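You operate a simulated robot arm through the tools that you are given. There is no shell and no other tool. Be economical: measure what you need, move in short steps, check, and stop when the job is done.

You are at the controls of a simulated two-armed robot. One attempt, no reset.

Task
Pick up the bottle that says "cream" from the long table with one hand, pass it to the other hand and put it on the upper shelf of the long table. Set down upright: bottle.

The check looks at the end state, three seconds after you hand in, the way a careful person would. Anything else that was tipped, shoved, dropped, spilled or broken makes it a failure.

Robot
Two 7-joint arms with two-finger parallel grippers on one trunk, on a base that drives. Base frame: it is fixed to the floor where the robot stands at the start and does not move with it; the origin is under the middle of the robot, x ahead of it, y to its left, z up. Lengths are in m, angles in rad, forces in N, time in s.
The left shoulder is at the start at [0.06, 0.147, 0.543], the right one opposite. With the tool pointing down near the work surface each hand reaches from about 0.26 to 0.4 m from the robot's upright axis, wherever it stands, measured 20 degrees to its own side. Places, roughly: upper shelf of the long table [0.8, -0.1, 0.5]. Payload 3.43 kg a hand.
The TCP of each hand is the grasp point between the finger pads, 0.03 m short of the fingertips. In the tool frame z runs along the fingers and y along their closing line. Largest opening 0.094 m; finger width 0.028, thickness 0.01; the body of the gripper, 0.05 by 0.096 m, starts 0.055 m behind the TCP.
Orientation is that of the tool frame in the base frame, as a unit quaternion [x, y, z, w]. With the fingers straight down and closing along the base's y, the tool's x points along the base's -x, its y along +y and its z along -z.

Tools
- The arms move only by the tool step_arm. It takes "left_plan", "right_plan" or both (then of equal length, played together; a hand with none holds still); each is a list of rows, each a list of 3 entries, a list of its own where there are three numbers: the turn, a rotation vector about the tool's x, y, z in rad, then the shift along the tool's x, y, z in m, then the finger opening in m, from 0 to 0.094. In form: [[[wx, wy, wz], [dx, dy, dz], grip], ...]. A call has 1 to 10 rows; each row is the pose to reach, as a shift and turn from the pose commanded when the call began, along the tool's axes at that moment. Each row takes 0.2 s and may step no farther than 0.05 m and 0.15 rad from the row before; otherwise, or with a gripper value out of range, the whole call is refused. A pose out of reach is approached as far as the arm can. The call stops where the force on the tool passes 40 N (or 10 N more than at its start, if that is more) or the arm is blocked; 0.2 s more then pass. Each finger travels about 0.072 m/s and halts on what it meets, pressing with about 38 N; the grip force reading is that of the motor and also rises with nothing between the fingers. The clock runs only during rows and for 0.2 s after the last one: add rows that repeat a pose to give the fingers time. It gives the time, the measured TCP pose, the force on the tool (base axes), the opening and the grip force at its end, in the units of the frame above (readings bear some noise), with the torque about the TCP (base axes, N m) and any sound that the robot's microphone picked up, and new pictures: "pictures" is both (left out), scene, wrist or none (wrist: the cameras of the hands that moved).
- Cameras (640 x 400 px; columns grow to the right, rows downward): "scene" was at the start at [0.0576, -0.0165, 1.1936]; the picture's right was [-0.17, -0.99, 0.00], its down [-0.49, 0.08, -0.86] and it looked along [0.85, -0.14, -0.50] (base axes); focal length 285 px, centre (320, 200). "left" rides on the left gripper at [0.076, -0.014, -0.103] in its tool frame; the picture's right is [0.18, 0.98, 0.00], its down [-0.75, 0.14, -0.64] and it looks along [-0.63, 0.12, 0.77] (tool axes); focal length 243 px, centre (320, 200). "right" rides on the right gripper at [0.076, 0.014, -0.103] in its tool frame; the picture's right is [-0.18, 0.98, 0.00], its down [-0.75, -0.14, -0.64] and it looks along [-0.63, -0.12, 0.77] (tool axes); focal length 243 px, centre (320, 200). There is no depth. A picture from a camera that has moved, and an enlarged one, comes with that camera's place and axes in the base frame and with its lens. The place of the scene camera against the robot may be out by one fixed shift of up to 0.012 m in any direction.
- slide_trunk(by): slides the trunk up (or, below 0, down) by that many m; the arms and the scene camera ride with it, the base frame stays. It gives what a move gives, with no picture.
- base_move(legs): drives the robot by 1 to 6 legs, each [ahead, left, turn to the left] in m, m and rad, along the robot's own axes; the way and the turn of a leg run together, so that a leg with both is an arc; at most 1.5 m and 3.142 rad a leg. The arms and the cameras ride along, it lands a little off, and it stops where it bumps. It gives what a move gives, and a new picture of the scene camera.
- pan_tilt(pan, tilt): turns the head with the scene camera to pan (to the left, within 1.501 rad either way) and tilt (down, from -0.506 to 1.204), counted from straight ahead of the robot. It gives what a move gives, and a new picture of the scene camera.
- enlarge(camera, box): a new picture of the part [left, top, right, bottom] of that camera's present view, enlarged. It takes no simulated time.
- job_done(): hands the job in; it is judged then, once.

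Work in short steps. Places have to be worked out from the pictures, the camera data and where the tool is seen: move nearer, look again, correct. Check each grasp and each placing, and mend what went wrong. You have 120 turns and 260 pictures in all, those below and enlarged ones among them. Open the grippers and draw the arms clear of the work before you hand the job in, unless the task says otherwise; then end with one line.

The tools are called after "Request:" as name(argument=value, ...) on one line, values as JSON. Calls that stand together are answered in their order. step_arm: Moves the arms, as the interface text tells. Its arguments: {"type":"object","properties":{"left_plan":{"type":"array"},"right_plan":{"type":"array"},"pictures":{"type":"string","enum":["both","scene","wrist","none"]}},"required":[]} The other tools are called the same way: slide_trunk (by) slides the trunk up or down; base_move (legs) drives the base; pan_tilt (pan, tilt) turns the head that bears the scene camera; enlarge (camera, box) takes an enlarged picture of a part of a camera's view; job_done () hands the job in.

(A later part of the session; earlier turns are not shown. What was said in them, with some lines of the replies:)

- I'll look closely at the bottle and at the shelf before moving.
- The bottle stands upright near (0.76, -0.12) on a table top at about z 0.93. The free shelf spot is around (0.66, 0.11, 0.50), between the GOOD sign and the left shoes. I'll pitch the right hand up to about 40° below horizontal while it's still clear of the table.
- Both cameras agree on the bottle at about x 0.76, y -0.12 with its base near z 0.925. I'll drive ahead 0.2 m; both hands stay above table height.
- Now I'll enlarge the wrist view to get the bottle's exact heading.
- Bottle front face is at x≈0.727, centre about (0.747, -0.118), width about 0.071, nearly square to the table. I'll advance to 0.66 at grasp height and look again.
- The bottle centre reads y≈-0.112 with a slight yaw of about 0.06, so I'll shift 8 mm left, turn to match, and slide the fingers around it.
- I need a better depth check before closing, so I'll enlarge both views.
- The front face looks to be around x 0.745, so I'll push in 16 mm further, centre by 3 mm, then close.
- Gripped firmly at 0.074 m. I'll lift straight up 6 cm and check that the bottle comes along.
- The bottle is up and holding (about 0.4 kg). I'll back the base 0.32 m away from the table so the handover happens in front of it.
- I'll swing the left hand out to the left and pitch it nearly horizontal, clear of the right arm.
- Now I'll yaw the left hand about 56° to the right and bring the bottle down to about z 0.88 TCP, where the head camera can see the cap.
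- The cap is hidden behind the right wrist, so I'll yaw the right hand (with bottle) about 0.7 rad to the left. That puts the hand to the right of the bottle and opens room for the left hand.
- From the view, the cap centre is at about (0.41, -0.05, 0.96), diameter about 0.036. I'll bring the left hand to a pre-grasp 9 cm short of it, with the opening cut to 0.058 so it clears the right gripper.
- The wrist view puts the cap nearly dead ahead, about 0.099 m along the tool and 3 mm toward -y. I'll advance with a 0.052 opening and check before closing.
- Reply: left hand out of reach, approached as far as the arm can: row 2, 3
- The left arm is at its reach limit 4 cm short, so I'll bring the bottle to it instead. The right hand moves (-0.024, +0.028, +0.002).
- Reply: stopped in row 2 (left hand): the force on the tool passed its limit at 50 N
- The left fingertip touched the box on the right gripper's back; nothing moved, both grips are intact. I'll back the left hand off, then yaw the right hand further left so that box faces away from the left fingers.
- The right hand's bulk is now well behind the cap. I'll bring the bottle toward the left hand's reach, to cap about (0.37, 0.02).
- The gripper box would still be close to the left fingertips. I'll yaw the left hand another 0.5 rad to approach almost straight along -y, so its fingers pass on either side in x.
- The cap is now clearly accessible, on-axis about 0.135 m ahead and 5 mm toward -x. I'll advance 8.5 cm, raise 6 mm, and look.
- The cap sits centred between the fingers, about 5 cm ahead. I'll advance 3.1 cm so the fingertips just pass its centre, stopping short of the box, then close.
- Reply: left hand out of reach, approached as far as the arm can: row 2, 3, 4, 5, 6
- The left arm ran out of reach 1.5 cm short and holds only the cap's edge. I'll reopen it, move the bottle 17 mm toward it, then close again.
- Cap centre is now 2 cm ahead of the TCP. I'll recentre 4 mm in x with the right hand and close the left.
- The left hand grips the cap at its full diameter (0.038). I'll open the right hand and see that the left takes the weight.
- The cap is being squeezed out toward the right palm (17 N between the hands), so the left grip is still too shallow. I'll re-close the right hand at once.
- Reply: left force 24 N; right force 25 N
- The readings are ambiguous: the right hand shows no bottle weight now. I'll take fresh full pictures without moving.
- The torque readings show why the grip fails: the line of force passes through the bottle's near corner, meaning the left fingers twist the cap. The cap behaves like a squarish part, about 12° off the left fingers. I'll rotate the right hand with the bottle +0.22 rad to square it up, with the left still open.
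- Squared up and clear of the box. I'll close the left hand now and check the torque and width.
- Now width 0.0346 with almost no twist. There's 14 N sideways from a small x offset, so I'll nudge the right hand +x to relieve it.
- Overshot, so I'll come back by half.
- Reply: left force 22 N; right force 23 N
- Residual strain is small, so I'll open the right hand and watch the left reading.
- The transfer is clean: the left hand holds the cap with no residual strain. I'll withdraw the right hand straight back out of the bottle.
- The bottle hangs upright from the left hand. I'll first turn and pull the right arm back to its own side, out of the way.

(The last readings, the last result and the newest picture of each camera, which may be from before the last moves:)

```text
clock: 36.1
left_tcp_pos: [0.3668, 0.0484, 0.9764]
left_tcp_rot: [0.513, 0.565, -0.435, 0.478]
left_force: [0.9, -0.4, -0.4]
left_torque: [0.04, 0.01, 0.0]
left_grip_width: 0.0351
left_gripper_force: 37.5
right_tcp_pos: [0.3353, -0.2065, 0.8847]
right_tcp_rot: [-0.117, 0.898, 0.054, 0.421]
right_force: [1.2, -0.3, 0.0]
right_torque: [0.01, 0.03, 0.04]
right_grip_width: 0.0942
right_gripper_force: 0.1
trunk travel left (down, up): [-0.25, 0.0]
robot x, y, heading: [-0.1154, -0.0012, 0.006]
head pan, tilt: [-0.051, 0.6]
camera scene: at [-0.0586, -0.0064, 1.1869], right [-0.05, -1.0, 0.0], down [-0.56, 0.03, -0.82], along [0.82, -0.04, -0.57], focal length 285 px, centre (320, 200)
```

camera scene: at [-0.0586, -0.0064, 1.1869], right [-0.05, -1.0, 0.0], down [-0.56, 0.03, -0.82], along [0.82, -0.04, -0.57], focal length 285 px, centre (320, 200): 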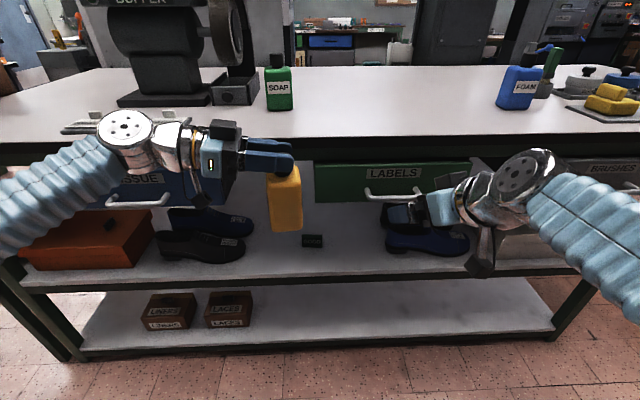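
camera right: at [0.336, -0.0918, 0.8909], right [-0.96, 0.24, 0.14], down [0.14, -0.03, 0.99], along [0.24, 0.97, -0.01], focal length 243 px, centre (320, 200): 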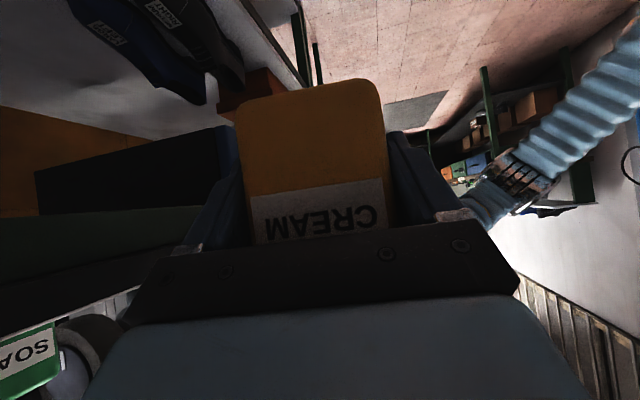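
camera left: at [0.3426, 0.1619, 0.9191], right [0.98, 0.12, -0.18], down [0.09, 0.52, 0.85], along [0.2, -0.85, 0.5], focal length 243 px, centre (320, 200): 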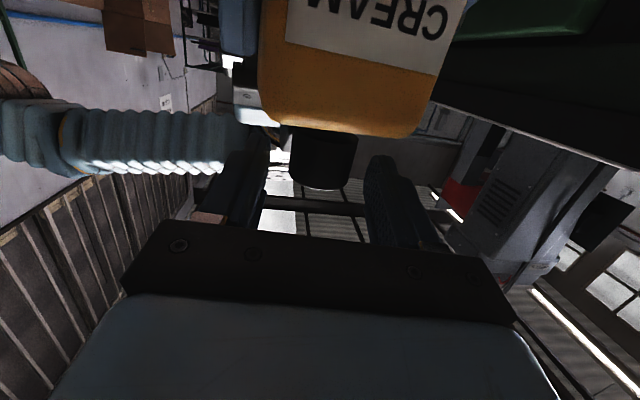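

I'll turn the left hand to face forward (+1.25 rad yaw, bottle kept upright), shifting left and lowering it in front of the table.

Request:
step_arm(left_plan=[[[-0.137, 0, -0.0232], [0.0149, 0.0047, -0.0068], 0.02], [[-0.274, 0, -0.0464], [0.0298, 0.0094, -0.0136], 0.02], [[-0.411, 0, -0.0696], [0.0447, 0.0141, -0.0204], 0.02], [[-0.548, 0, -0.0928], [0.0596, 0.0188, -0.0272], 0.02], [[-0.685, 0, -0.116], [0.0745, 0.0235, -0.034], 0.02], [[-0.822, 0, -0.1392], [0.0894, 0.0282, -0.0408], 0.02], [[-0.959, 0, -0.1624], [0.1043, 0.0329, -0.0476], 0.02], [[-1.096, 0, -0.1856], [0.1192, 0.0376, -0.0544], 0.02], [[-1.231, 0, -0.2087], [0.134, 0.042, -0.061], 0.02]])

```text
clock: 38.1
left_tcp_pos: [0.4015, 0.1357, 0.8535]
left_tcp_rot: [0.085, 0.76, -0.073, 0.641]
left_force: [-0.2, 0.7, -0.4]
left_torque: [0.01, 0.05, 0.02]
left_grip_width: 0.0348
left_gripper_force: 37.9
right_tcp_pos: [0.3346, -0.2054, 0.8839]
right_tcp_rot: [-0.118, 0.898, 0.054, 0.421]
right_force: [-0.5, 0.6, 0.2]
right_torque: [0.01, 0.0, -0.02]
right_grip_width: 0.0938
right_gripper_force: 0.1
trunk travel left (down, up): [-0.25, 0.0]
robot x, y, heading: [-0.116, -0.0008, -0.003]
head pan, tilt: [-0.051, 0.6]
camera scene: at [-0.0587, -0.0062, 1.1868], right [-0.05, -1.0, 0.0], down [-0.56, 0.03, -0.82], along [0.82, -0.04, -0.57], focal length 285 px, centre (320, 200)
camera left: at [0.2882, 0.1475, 0.7975], right [0.19, 0.96, -0.18], down [-0.46, 0.25, 0.85], along [0.87, -0.08, 0.49], focal length 243 px, centre (320, 200)
```

scene: 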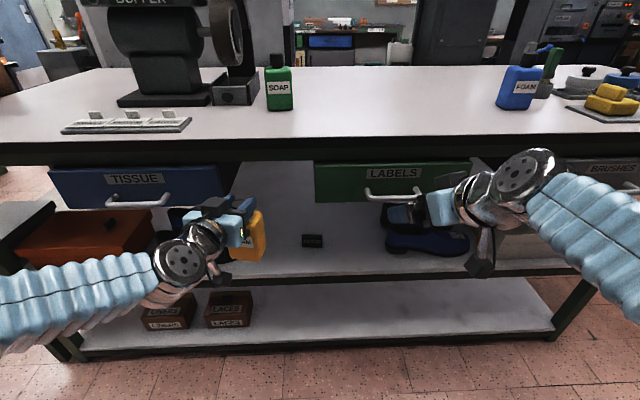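
left: 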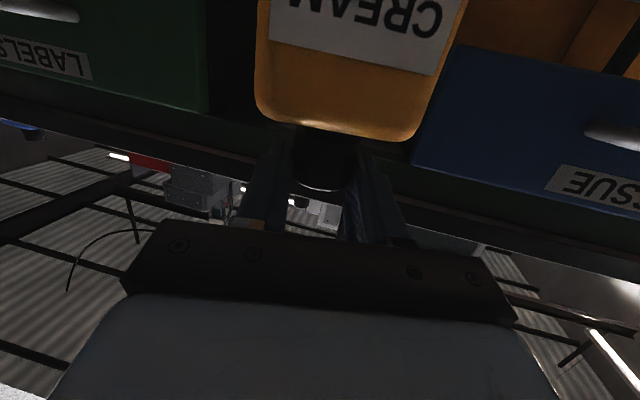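

The free shelf spot is confirmed: the shelf surface is at about 0.49, its front edge x≈0.55, and y 0.03–0.20 is clear. I'll lower the bottle to z TCP 0.72, still in front of the table, and look.

Request:
step_arm(left_plan=[[[0, 0, 0], [0.0435, -0.006, 0.009], 0.02], [[0, 0, 0], [0.087, -0.012, 0.018], 0.02], [[0, 0, 0], [0.1305, -0.0176, 0.0266], 0.02]], pictures="scene")

Request:
pan_tilt(pan=0.2, tilt=0.75)

Request:
enlarge(camera="scene", box=[160, 80, 480, 280])

```text
clock: 38.9
left_tcp_pos: [0.4025, 0.1162, 0.721]
left_tcp_rot: [0.085, 0.759, -0.074, 0.641]
left_force: [0.3, -0.1, 0.4]
left_torque: [0.03, 0.07, -0.01]
left_grip_width: 0.035
left_gripper_force: 38.1
right_tcp_pos: [0.3331, -0.2055, 0.8852]
right_tcp_rot: [-0.118, 0.898, 0.054, 0.421]
right_force: [-1.1, 0.3, 0.4]
right_torque: [0.0, 0.0, -0.02]
right_grip_width: 0.0938
right_gripper_force: 0.0
trunk travel left (down, up): [-0.25, 0.0]
robot x, y, heading: [-0.1169, -0.0054, 0.008]
head pan, tilt: [-0.051, 0.6]
camera scene: at [-0.0589, -0.0063, 1.1869], right [-0.05, -1.0, 0.0], down [-0.56, 0.03, -0.83], along [0.82, -0.04, -0.57], focal length 285 px, centre (320, 200)
```

scene: 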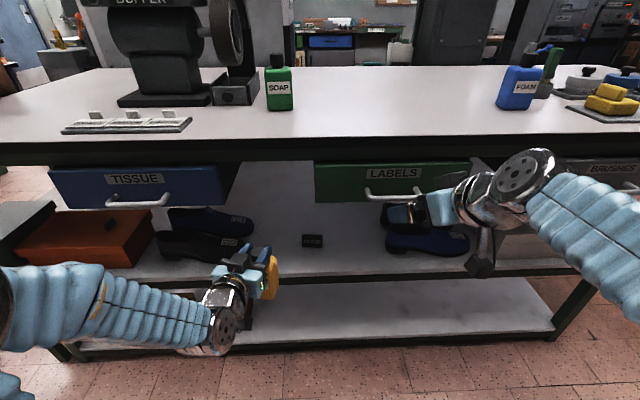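

```text
clock: 39.6
left_tcp_pos: [0.4016, 0.1172, 0.7207]
left_tcp_rot: [0.087, 0.759, -0.074, 0.641]
left_force: [0.1, -0.2, 0.0]
left_torque: [0.02, 0.05, 0.0]
left_grip_width: 0.0349
left_gripper_force: 39.0
right_tcp_pos: [0.3338, -0.2061, 0.8848]
right_tcp_rot: [-0.118, 0.898, 0.053, 0.421]
right_force: [-0.3, 0.3, -0.3]
right_torque: [0.01, 0.05, 0.02]
right_grip_width: 0.0939
right_gripper_force: 0.0
trunk travel left (down, up): [-0.25, 0.0]
robot x, y, heading: [-0.1149, 0.0003, 0.007]
head pan, tilt: [0.201, 0.75]
camera scene: at [-0.0658, 0.0146, 1.174], right [0.2, -0.98, 0.0], down [-0.67, -0.14, -0.73], along [0.72, 0.15, -0.68], focal length 285 px, centre (320, 200)
```

scene: 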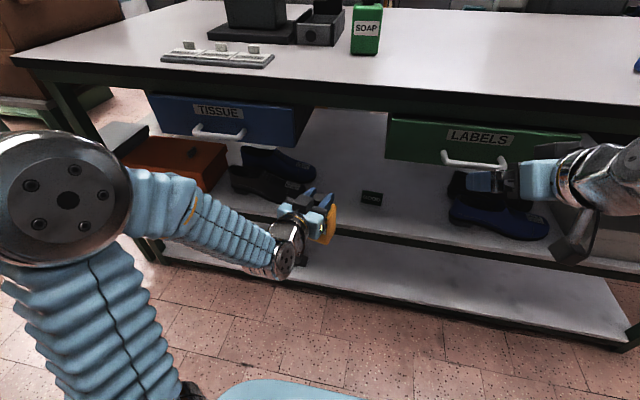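

```text
2.00 times, centred on (320, 180) of scene
camera zoom: at [-0.0658, 0.0146, 1.174], right [0.2, -0.98, 0.0], down [-0.67, -0.14, -0.73], along [0.72, 0.15, -0.68], focal length 571 px, centre (320, 240)
```

zoom: 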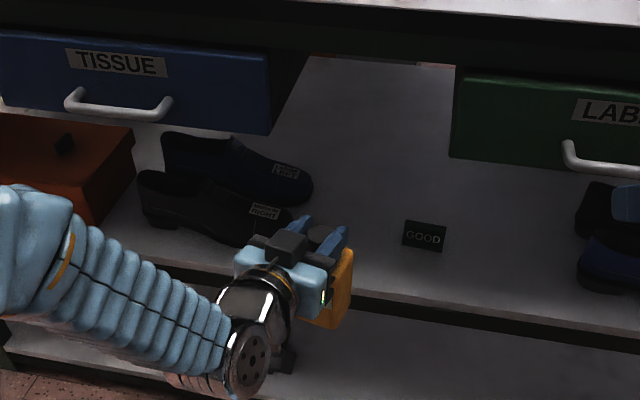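

The target (0.65, 0.115) projects midway between the black shoe and the GOOD sign. I'll move forward 0.235 m above the shelf.

Request:
step_arm(left_plan=[[[0, 0, 0], [-0.0078, 0.0105, 0.0455], 0.02], [[0, 0, 0], [-0.0156, 0.021, 0.091], 0.02], [[0, 0, 0], [-0.0234, 0.0314, 0.1365], 0.02], [[0, 0, 0], [-0.0312, 0.042, 0.182], 0.02], [[0, 0, 0], [-0.039, 0.0524, 0.228], 0.02]], pictures="wrist")

Request:
enlarge(camera="scene", box=[220, 100, 460, 250])

```text
clock: 40.9
left_tcp_pos: [0.638, 0.1167, 0.7225]
left_tcp_rot: [0.087, 0.76, -0.075, 0.64]
left_force: [0.3, -0.3, 0.7]
left_torque: [0.03, 0.07, -0.01]
left_grip_width: 0.0348
left_gripper_force: 38.1
right_tcp_pos: [0.3341, -0.2066, 0.8843]
right_tcp_rot: [-0.118, 0.898, 0.053, 0.421]
right_force: [0.4, 0.7, 0.2]
right_torque: [-0.02, -0.01, -0.01]
right_grip_width: 0.0939
right_gripper_force: 0.1
trunk travel left (down, up): [-0.25, 0.0]
robot x, y, heading: [-0.1176, -0.0009, 0.002]
head pan, tilt: [0.201, 0.75]
camera left: at [0.5248, 0.1288, 0.666], right [0.19, 0.96, -0.18], down [-0.46, 0.25, 0.85], along [0.87, -0.08, 0.49], focal length 243 px, centre (320, 200)
```

left: 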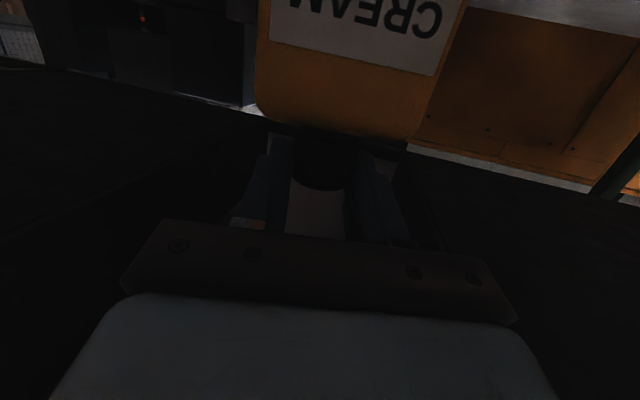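

```text
2.67 times, centred on (340, 175) of scene
camera zoom: at [-0.0659, 0.0147, 1.174], right [0.2, -0.98, 0.0], down [-0.67, -0.14, -0.73], along [0.72, 0.15, -0.68], focal length 761 px, centre (267, 267)
```

zoom: 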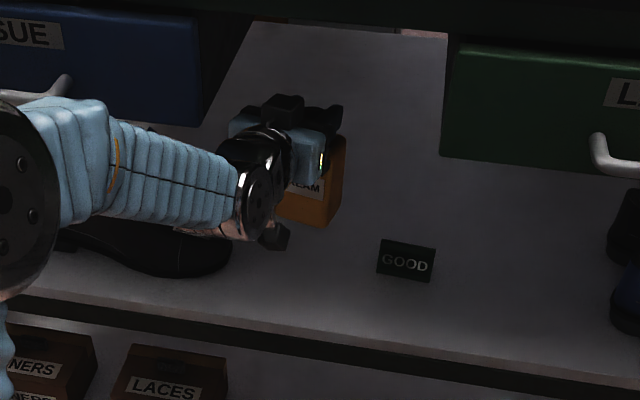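

In position over the shelf, with the bottle bottom near 0.58. I'll lower 6 cm, then look before touchdown.

Request:
step_arm(left_plan=[[[0, 0, 0], [0.0296, 0, 0.0051], 0.02], [[0, 0, 0], [0.0592, 0, 0.0102], 0.02]], pictures="none")

Request:
enlarge(camera="scene", box=[260, 120, 420, 220])

```text
clock: 41.5
left_tcp_pos: [0.6372, 0.1148, 0.6631]
left_tcp_rot: [0.086, 0.759, -0.073, 0.641]
left_force: [0.4, 0.5, 0.4]
left_torque: [0.01, 0.07, -0.02]
left_grip_width: 0.0349
left_gripper_force: 37.8
right_tcp_pos: [0.3331, -0.2069, 0.8845]
right_tcp_rot: [-0.119, 0.898, 0.054, 0.421]
right_force: [0.0, -0.1, -0.2]
right_torque: [-0.02, 0.02, -0.04]
right_grip_width: 0.0942
right_gripper_force: 0.0
trunk travel left (down, up): [-0.25, 0.0]
robot x, y, heading: [-0.1144, 0.0002, 0.006]
head pan, tilt: [0.201, 0.75]
```

```text
4.00 times, centred on (340, 170) of scene
camera zoom: at [-0.0659, 0.0146, 1.174], right [0.2, -0.98, 0.0], down [-0.67, -0.14, -0.73], along [0.72, 0.15, -0.68], focal length 1141 px, centre (240, 320)
```

zoom: 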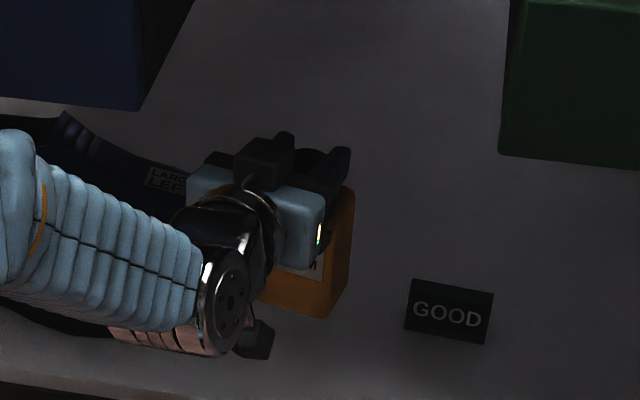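

Good lateral clearance from the GOOD sign. I'll lower in small steps, watching for contact.

Request:
step_arm(left_plan=[[[0, 0, 0], [0.004, 0, 0.0007], 0.02], [[0, 0, 0], [0.008, 0, 0.0014], 0.02], [[0, 0, 0], [0.012, 0, 0.002], 0.02]], pictures="none")

```text
clock: 42.2
left_tcp_pos: [0.6381, 0.1163, 0.6494]
left_tcp_rot: [0.086, 0.759, -0.074, 0.641]
left_force: [0.2, -1.0, 0.5]
left_torque: [0.02, 0.08, 0.02]
left_grip_width: 0.0348
left_gripper_force: 38.2
right_tcp_pos: [0.3347, -0.2055, 0.8842]
right_tcp_rot: [-0.119, 0.898, 0.054, 0.421]
right_force: [0.4, -0.4, -0.1]
right_torque: [0.05, 0.02, 0.01]
right_grip_width: 0.094
right_gripper_force: 0.0
trunk travel left (down, up): [-0.25, 0.0]
robot x, y, heading: [-0.1163, -0.0058, 0.003]
head pan, tilt: [0.201, 0.75]
```

No contact yet (bottom at about 0.508), continuing down gently.

Request:
step_arm(left_plan=[[[0, 0, 0], [0.003, 0, 0.0005], 0.02], [[0, 0, 0], [0.006, 0, 0.001], 0.02]], pictures="none")

Request:
enlarge(camera="scene", box=[290, 140, 370, 210])

```text
clock: 42.9
left_tcp_pos: [0.6374, 0.1161, 0.6427]
left_tcp_rot: [0.085, 0.76, -0.073, 0.641]
left_force: [0.1, 0.2, -0.2]
left_torque: [0.05, 0.04, 0.01]
left_grip_width: 0.0348
left_gripper_force: 37.8
right_tcp_pos: [0.335, -0.2066, 0.8844]
right_tcp_rot: [-0.118, 0.898, 0.054, 0.421]
right_force: [-0.5, -0.2, 0.0]
right_torque: [0.03, -0.02, -0.03]
right_grip_width: 0.0941
right_gripper_force: 0.1
trunk travel left (down, up): [-0.25, 0.0]
robot x, y, heading: [-0.1173, -0.002, 0.005]
head pan, tilt: [0.201, 0.75]
```

```text
5.71 times, centred on (330, 175) of scene
camera zoom: at [-0.0657, 0.0146, 1.174], right [0.2, -0.98, 0.0], down [-0.67, -0.14, -0.73], along [0.72, 0.15, -0.68], focal length 1630 px, centre (263, 343)
```

zoom: 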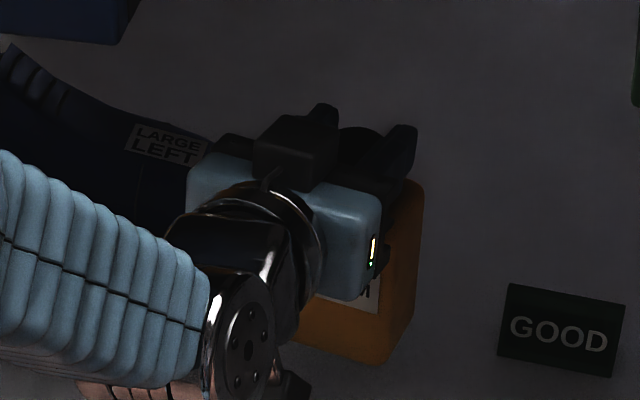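

Request:
step_arm(left_plan=[[[0, 0, 0], [0.002, 0, 0.0003], 0.02], [[0, 0, 0], [0.004, 0, 0.0007], 0.02]], pictures="none")

```text
clock: 43.5
left_tcp_pos: [0.6378, 0.1144, 0.6377]
left_tcp_rot: [0.086, 0.759, -0.074, 0.641]
left_force: [-0.9, 0.3, -0.1]
left_torque: [0.02, 0.03, 0.02]
left_grip_width: 0.0349
left_gripper_force: 38.3
right_tcp_pos: [0.3339, -0.2066, 0.8851]
right_tcp_rot: [-0.119, 0.898, 0.054, 0.421]
right_force: [-0.3, -1.1, -0.8]
right_torque: [-0.05, 0.0, -0.01]
right_grip_width: 0.0941
right_gripper_force: 0.1
trunk travel left (down, up): [-0.25, 0.0]
robot x, y, heading: [-0.1145, -0.0022, 0.007]
head pan, tilt: [0.201, 0.75]
```

Still free, so I'll lower a bit more.

Request:
step_arm(left_plan=[[[0, 0, 0], [0.002, 0, 0.0003], 0.02], [[0, 0, 0], [0.004, 0, 0.0007], 0.02]], pictures="none")

```text
clock: 44.0
left_tcp_pos: [0.6386, 0.1163, 0.6348]
left_tcp_rot: [0.086, 0.759, -0.074, 0.641]
left_force: [-0.3, -0.1, 0.5]
left_torque: [0.04, 0.03, -0.02]
left_grip_width: 0.0349
left_gripper_force: 37.8
right_tcp_pos: [0.3339, -0.2055, 0.8852]
right_tcp_rot: [-0.118, 0.898, 0.053, 0.421]
right_force: [-0.3, 0.1, -0.5]
right_torque: [-0.01, 0.0, -0.01]
right_grip_width: 0.0938
right_gripper_force: 0.1
trunk travel left (down, up): [-0.25, 0.0]
robot x, y, heading: [-0.1164, -0.0052, 0.002]
head pan, tilt: [0.201, 0.75]
```

Request:
step_arm(left_plan=[[[0, 0, 0], [0.002, 0, 0.0003], 0.02], [[0, 0, 0], [0.004, 0, 0.0007], 0.02]], pictures="none")

Request:
enlarge(camera="scene", box=[290, 140, 370, 210])

```text
clock: 44.6
left_tcp_pos: [0.6384, 0.1161, 0.6289]
left_tcp_rot: [0.086, 0.759, -0.074, 0.641]
left_force: [-0.7, -0.1, -0.5]
left_torque: [0.03, 0.08, -0.01]
left_grip_width: 0.035
left_gripper_force: 38.4
right_tcp_pos: [0.3342, -0.2057, 0.8851]
right_tcp_rot: [-0.119, 0.898, 0.054, 0.421]
right_force: [0.4, -0.4, -0.4]
right_torque: [0.02, 0.03, 0.03]
right_grip_width: 0.0939
right_gripper_force: 0.0
trunk travel left (down, up): [-0.25, 0.0]
robot x, y, heading: [-0.1144, -0.0003, 0.003]
head pan, tilt: [0.201, 0.75]
```

```text
5.71 times, centred on (330, 175) of scene
camera zoom: at [-0.0657, 0.0146, 1.174], right [0.2, -0.98, 0.0], down [-0.67, -0.14, -0.73], along [0.72, 0.15, -0.68], focal length 1630 px, centre (263, 343)
```

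zoom: 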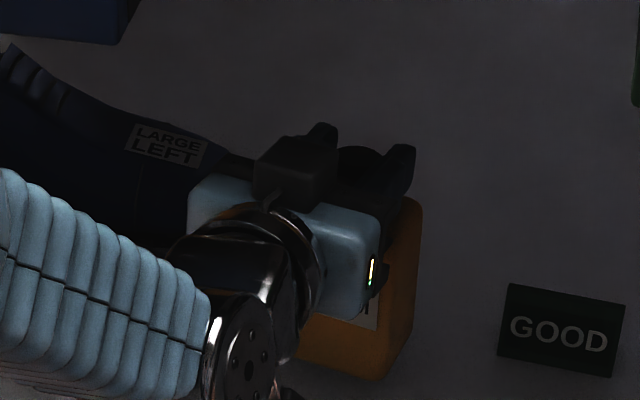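

Still no contact. The picture puts the bottle's bottom corner slightly above the shelf, so I'll continue.

Request:
step_arm(left_plan=[[[0, 0, 0], [0.002, 0, 0.0003], 0.02], [[0, 0, 0], [0.004, 0, 0.0007], 0.02]], pictures="none")

```text
clock: 45.2
left_tcp_pos: [0.6386, 0.1169, 0.6257]
left_tcp_rot: [0.087, 0.759, -0.074, 0.64]
left_force: [0.4, -0.7, 0.3]
left_torque: [0.02, 0.06, -0.02]
left_grip_width: 0.035
left_gripper_force: 38.3
right_tcp_pos: [0.3337, -0.2062, 0.8845]
right_tcp_rot: [-0.118, 0.898, 0.053, 0.421]
right_force: [-0.3, 0.5, -0.1]
right_torque: [-0.01, 0.02, 0.02]
right_grip_width: 0.0942
right_gripper_force: 0.0
trunk travel left (down, up): [-0.25, 0.0]
robot x, y, heading: [-0.1138, 0.0015, 0.007]
head pan, tilt: [0.201, 0.75]
```

Request:
step_arm(left_plan=[[[0, 0, 0], [0.002, 0, 0.0003], 0.02], [[0, 0, 0], [0.004, 0, 0.0007], 0.02]], pictures="none")

```text
clock: 45.9
left_tcp_pos: [0.6383, 0.1148, 0.6225]
left_tcp_rot: [0.086, 0.759, -0.074, 0.641]
left_force: [-0.3, 0.7, -0.8]
left_torque: [0.03, 0.05, 0.01]
left_grip_width: 0.0349
left_gripper_force: 37.9
right_tcp_pos: [0.3338, -0.2058, 0.8855]
right_tcp_rot: [-0.118, 0.898, 0.053, 0.421]
right_force: [-0.2, 0.7, 1.0]
right_torque: [-0.03, 0.03, -0.03]
right_grip_width: 0.0939
right_gripper_force: 0.1
trunk travel left (down, up): [-0.25, 0.0]
robot x, y, heading: [-0.1154, -0.0028, -0.001]
head pan, tilt: [0.201, 0.75]
```

No contact at an estimated bottom of 0.481; the shelf may be a little lower than I computed. I'll continue 4 mm at a time.

Request:
step_arm(left_plan=[[[0, 0, 0], [0.002, 0, 0.0003], 0.02], [[0, 0, 0], [0.004, 0, 0.0007], 0.02]], pictures="none")

Request:
enlarge(camera="scene", box=[290, 140, 370, 210])

```text
clock: 46.5
left_tcp_pos: [0.6379, 0.1147, 0.6179]
left_tcp_rot: [0.086, 0.759, -0.074, 0.641]
left_force: [-0.1, -0.6, 0.4]
left_torque: [0.0, 0.06, 0.0]
left_grip_width: 0.035
left_gripper_force: 38.0
right_tcp_pos: [0.3345, -0.2058, 0.885]
right_tcp_rot: [-0.119, 0.898, 0.054, 0.421]
right_force: [0.2, -0.2, -0.4]
right_torque: [0.0, -0.02, 0.02]
right_grip_width: 0.094
right_gripper_force: 0.0
trunk travel left (down, up): [-0.25, 0.0]
robot x, y, heading: [-0.1185, -0.002, 0.009]
head pan, tilt: [0.201, 0.75]
```

```text
5.71 times, centred on (330, 175) of scene
camera zoom: at [-0.0657, 0.0146, 1.174], right [0.2, -0.98, 0.0], down [-0.67, -0.14, -0.73], along [0.72, 0.15, -0.68], focal length 1630 px, centre (263, 343)
```

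zoom: 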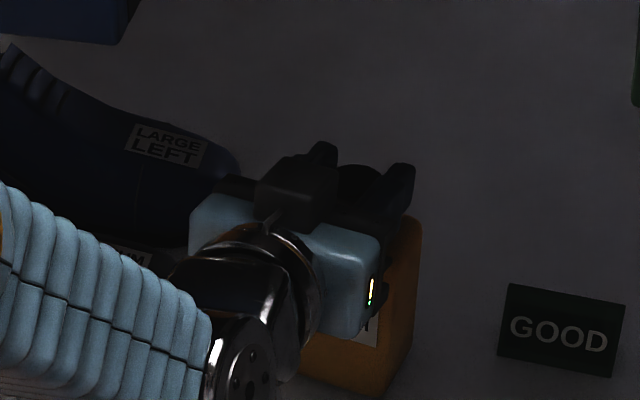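

Still descending freely, so I'll continue.

Request:
step_arm(left_plan=[[[0, 0, 0], [0.003, 0, 0.0005], 0.02], [[0, 0, 0], [0.005, 0, 0.0008], 0.02]], pictures="none")

```text
clock: 47.0
left_tcp_pos: [0.6389, 0.1162, 0.617]
left_tcp_rot: [0.085, 0.757, -0.073, 0.644]
left_force: [-3.7, 2.8, 16.6]
left_torque: [0.21, 0.92, -0.01]
left_grip_width: 0.0347
left_gripper_force: 38.0
right_tcp_pos: [0.3318, -0.2057, 0.8865]
right_tcp_rot: [-0.119, 0.897, 0.054, 0.422]
right_force: [0.4, 0.1, -0.2]
right_torque: [-0.01, -0.02, -0.03]
right_grip_width: 0.0938
right_gripper_force: 0.1
trunk travel left (down, up): [-0.25, 0.0]
robot x, y, heading: [-0.1155, -0.0024, 0.004]
head pan, tilt: [0.201, 0.75]
```

Touchdown: 16.6 N upward, contact just at the bottle's front edge. I'll ease up 2.5 mm to take off the load, then check.

Request:
step_arm(left_plan=[[[0, 0, 0], [-0.0025, 0, -0.0004], 0.02], [[0, 0, 0], [-0.0025, 0, -0.0004], 0.02]], pictures="wrist")

Request:
enlarge(camera="left", box=[200, 0, 480, 200])

```text
clock: 47.6
left_tcp_pos: [0.6381, 0.1156, 0.6169]
left_tcp_rot: [0.086, 0.758, -0.073, 0.643]
left_force: [6.6, 2.2, 11.3]
left_torque: [-0.15, -0.99, 0.2]
left_grip_width: 0.0351
left_gripper_force: 38.7
right_tcp_pos: [0.3333, -0.2056, 0.8849]
right_tcp_rot: [-0.118, 0.898, 0.053, 0.421]
right_force: [-0.5, -0.1, 0.0]
right_torque: [-0.01, 0.0, -0.02]
right_grip_width: 0.094
right_gripper_force: 0.0
trunk travel left (down, up): [-0.25, 0.0]
robot x, y, heading: [-0.1162, 0.0006, 0.005]
head pan, tilt: [0.201, 0.75]
camera left: at [0.5248, 0.128, 0.5603], right [0.19, 0.96, -0.18], down [-0.46, 0.25, 0.85], along [0.86, -0.08, 0.5], focal length 243 px, centre (320, 200)
```

left: 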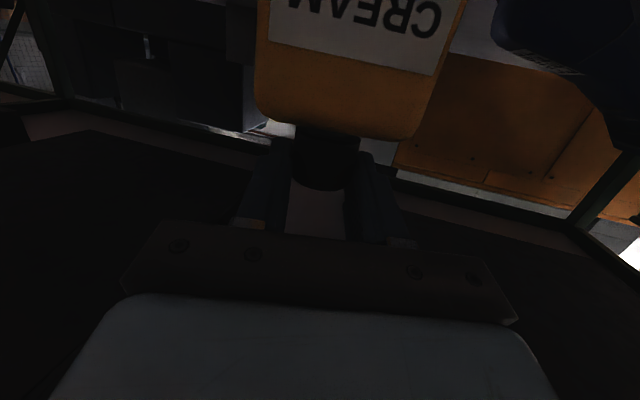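

```text
2.00 times, centred on (340, 100) of left
camera zoom: at [0.5248, 0.128, 0.5603], right [0.19, 0.96, -0.18], down [-0.46, 0.25, 0.85], along [0.86, -0.08, 0.5], focal length 485 px, centre (280, 400)
```

zoom: 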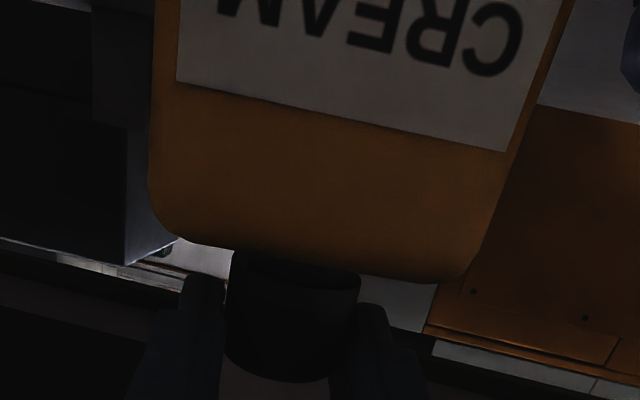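

The bottle is resting on the shelf. I'll open the left fingers gently to release it.

Request:
step_arm(left_plan=[[[0, 0, 0], [-0.0035, 0, -0.0006], 0.036], [[0, 0, 0], [-0.0035, 0, -0.0006], 0.045], [[0, 0, 0], [-0.0035, 0, -0.0006], 0.06], [[0, 0, 0], [-0.0035, 0, -0.0006], 0.07]], pictures="wrist")

Request:
enlarge(camera="scene", box=[290, 140, 370, 210])

```text
clock: 48.6
left_tcp_pos: [0.6384, 0.1151, 0.6192]
left_tcp_rot: [0.087, 0.759, -0.074, 0.641]
left_force: [0.0, 0.2, -0.2]
left_torque: [0.02, -0.01, -0.04]
left_grip_width: 0.0701
left_gripper_force: 0.1
right_tcp_pos: [0.3345, -0.2053, 0.885]
right_tcp_rot: [-0.119, 0.898, 0.055, 0.42]
right_force: [0.1, 0.0, -0.9]
right_torque: [0.03, 0.0, 0.02]
right_grip_width: 0.0939
right_gripper_force: 0.0
trunk travel left (down, up): [-0.25, 0.0]
robot x, y, heading: [-0.1156, 0.0001, 0.003]
head pan, tilt: [0.201, 0.75]
camera left: at [0.5246, 0.1278, 0.5617], right [0.19, 0.96, -0.18], down [-0.46, 0.25, 0.85], along [0.87, -0.08, 0.49], focal length 243 px, centre (320, 200)
```

left: 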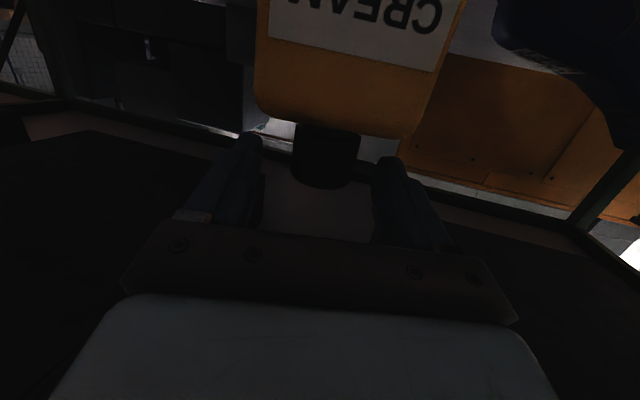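

```text
5.71 times, centred on (330, 175) of scene
camera zoom: at [-0.066, 0.0145, 1.174], right [0.2, -0.98, 0.0], down [-0.67, -0.14, -0.73], along [0.72, 0.15, -0.68], focal length 1630 px, centre (263, 343)
```

zoom: 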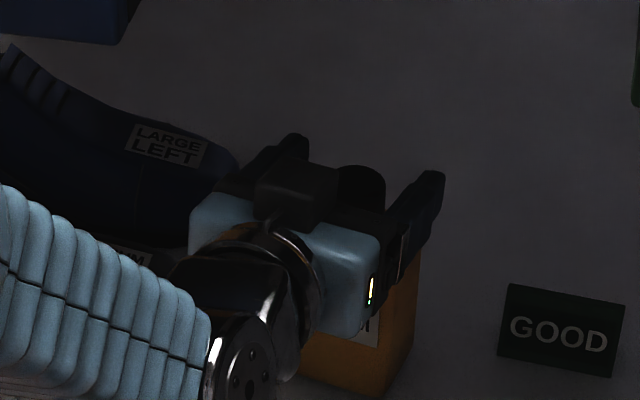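

The bottle stands by itself. I'll retract the left hand straight back along its fingers.

Request:
step_arm(left_plan=[[[0, 0, 0], [0, 0, -0.03], 0.07], [[0, 0, 0], [0, 0, -0.07], 0.07], [[0, 0, 0], [0, 0, -0.115], 0.08], [[0, 0, 0], [0, 0, -0.16], 0.09], [[0, 0, 0], [0, 0, -0.205], 0.09], [[0, 0, 0], [0, 0, -0.24], 0.09]], pictures="both")

Request:
enlarge(camera="scene", box=[260, 120, 420, 230])

```text
clock: 50.0
left_tcp_pos: [0.4056, 0.1703, 0.6587]
left_tcp_rot: [0.086, 0.759, -0.074, 0.641]
left_force: [0.4, 0.1, -0.3]
left_torque: [0.0, -0.03, 0.0]
left_grip_width: 0.09
left_gripper_force: 0.1
right_tcp_pos: [0.3344, -0.2056, 0.8852]
right_tcp_rot: [-0.119, 0.898, 0.054, 0.42]
right_force: [0.1, 0.1, -1.1]
right_torque: [-0.02, -0.01, -0.02]
right_grip_width: 0.0938
right_gripper_force: 0.1
trunk travel left (down, up): [-0.25, 0.0]
robot x, y, heading: [-0.1154, 0.0004, 0.003]
head pan, tilt: [0.201, 0.75]
camera scene: at [-0.0658, 0.0145, 1.174], right [0.2, -0.98, 0.0], down [-0.67, -0.14, -0.73], along [0.72, 0.15, -0.68], focal length 285 px, centre (320, 200)
camera left: at [0.2934, 0.1832, 0.6028], right [0.19, 0.96, -0.18], down [-0.46, 0.25, 0.85], along [0.87, -0.08, 0.49], focal length 243 px, centre (320, 200)
```

scene: 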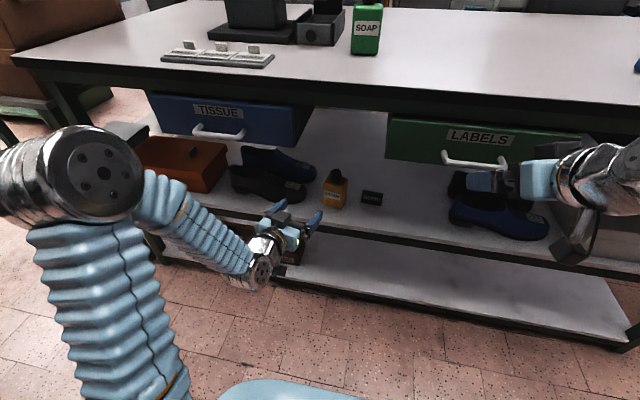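
left: 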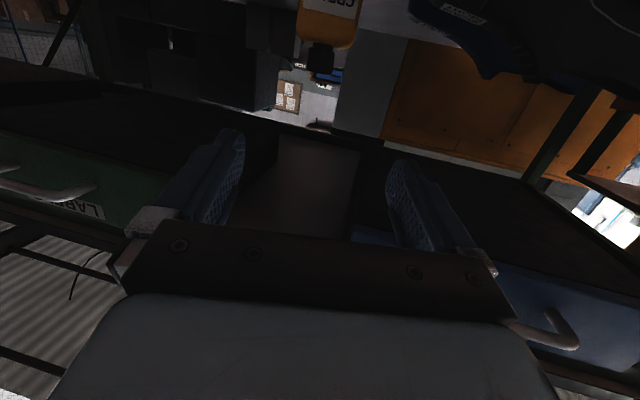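

```text
3.64 times, centred on (340, 175) of scene
camera zoom: at [-0.0658, 0.0145, 1.174], right [0.2, -0.98, 0.0], down [-0.67, -0.14, -0.73], along [0.72, 0.15, -0.68], focal length 1038 px, centre (247, 291)
```

zoom: 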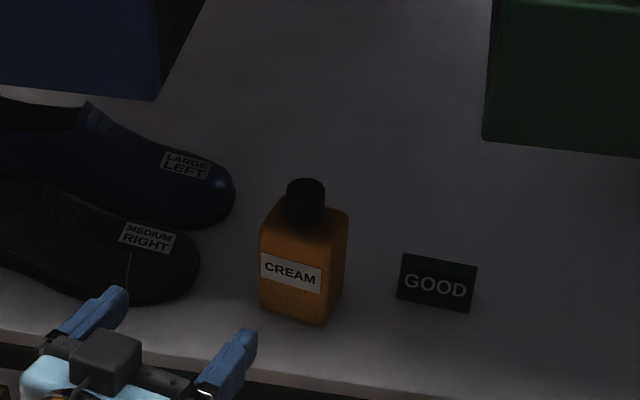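

The bottle stands upright on the upper shelf, clear of the GOOD sign and the shoes. Both grippers are open and away from the work, so I'm handing in.

Request:
job_done()

```text
The job is handed in.
```

The "cream" bottle was picked up with the right hand, passed to the left, and now stands upright on the upper shelf; the last pictures show nothing else tipped or moved.
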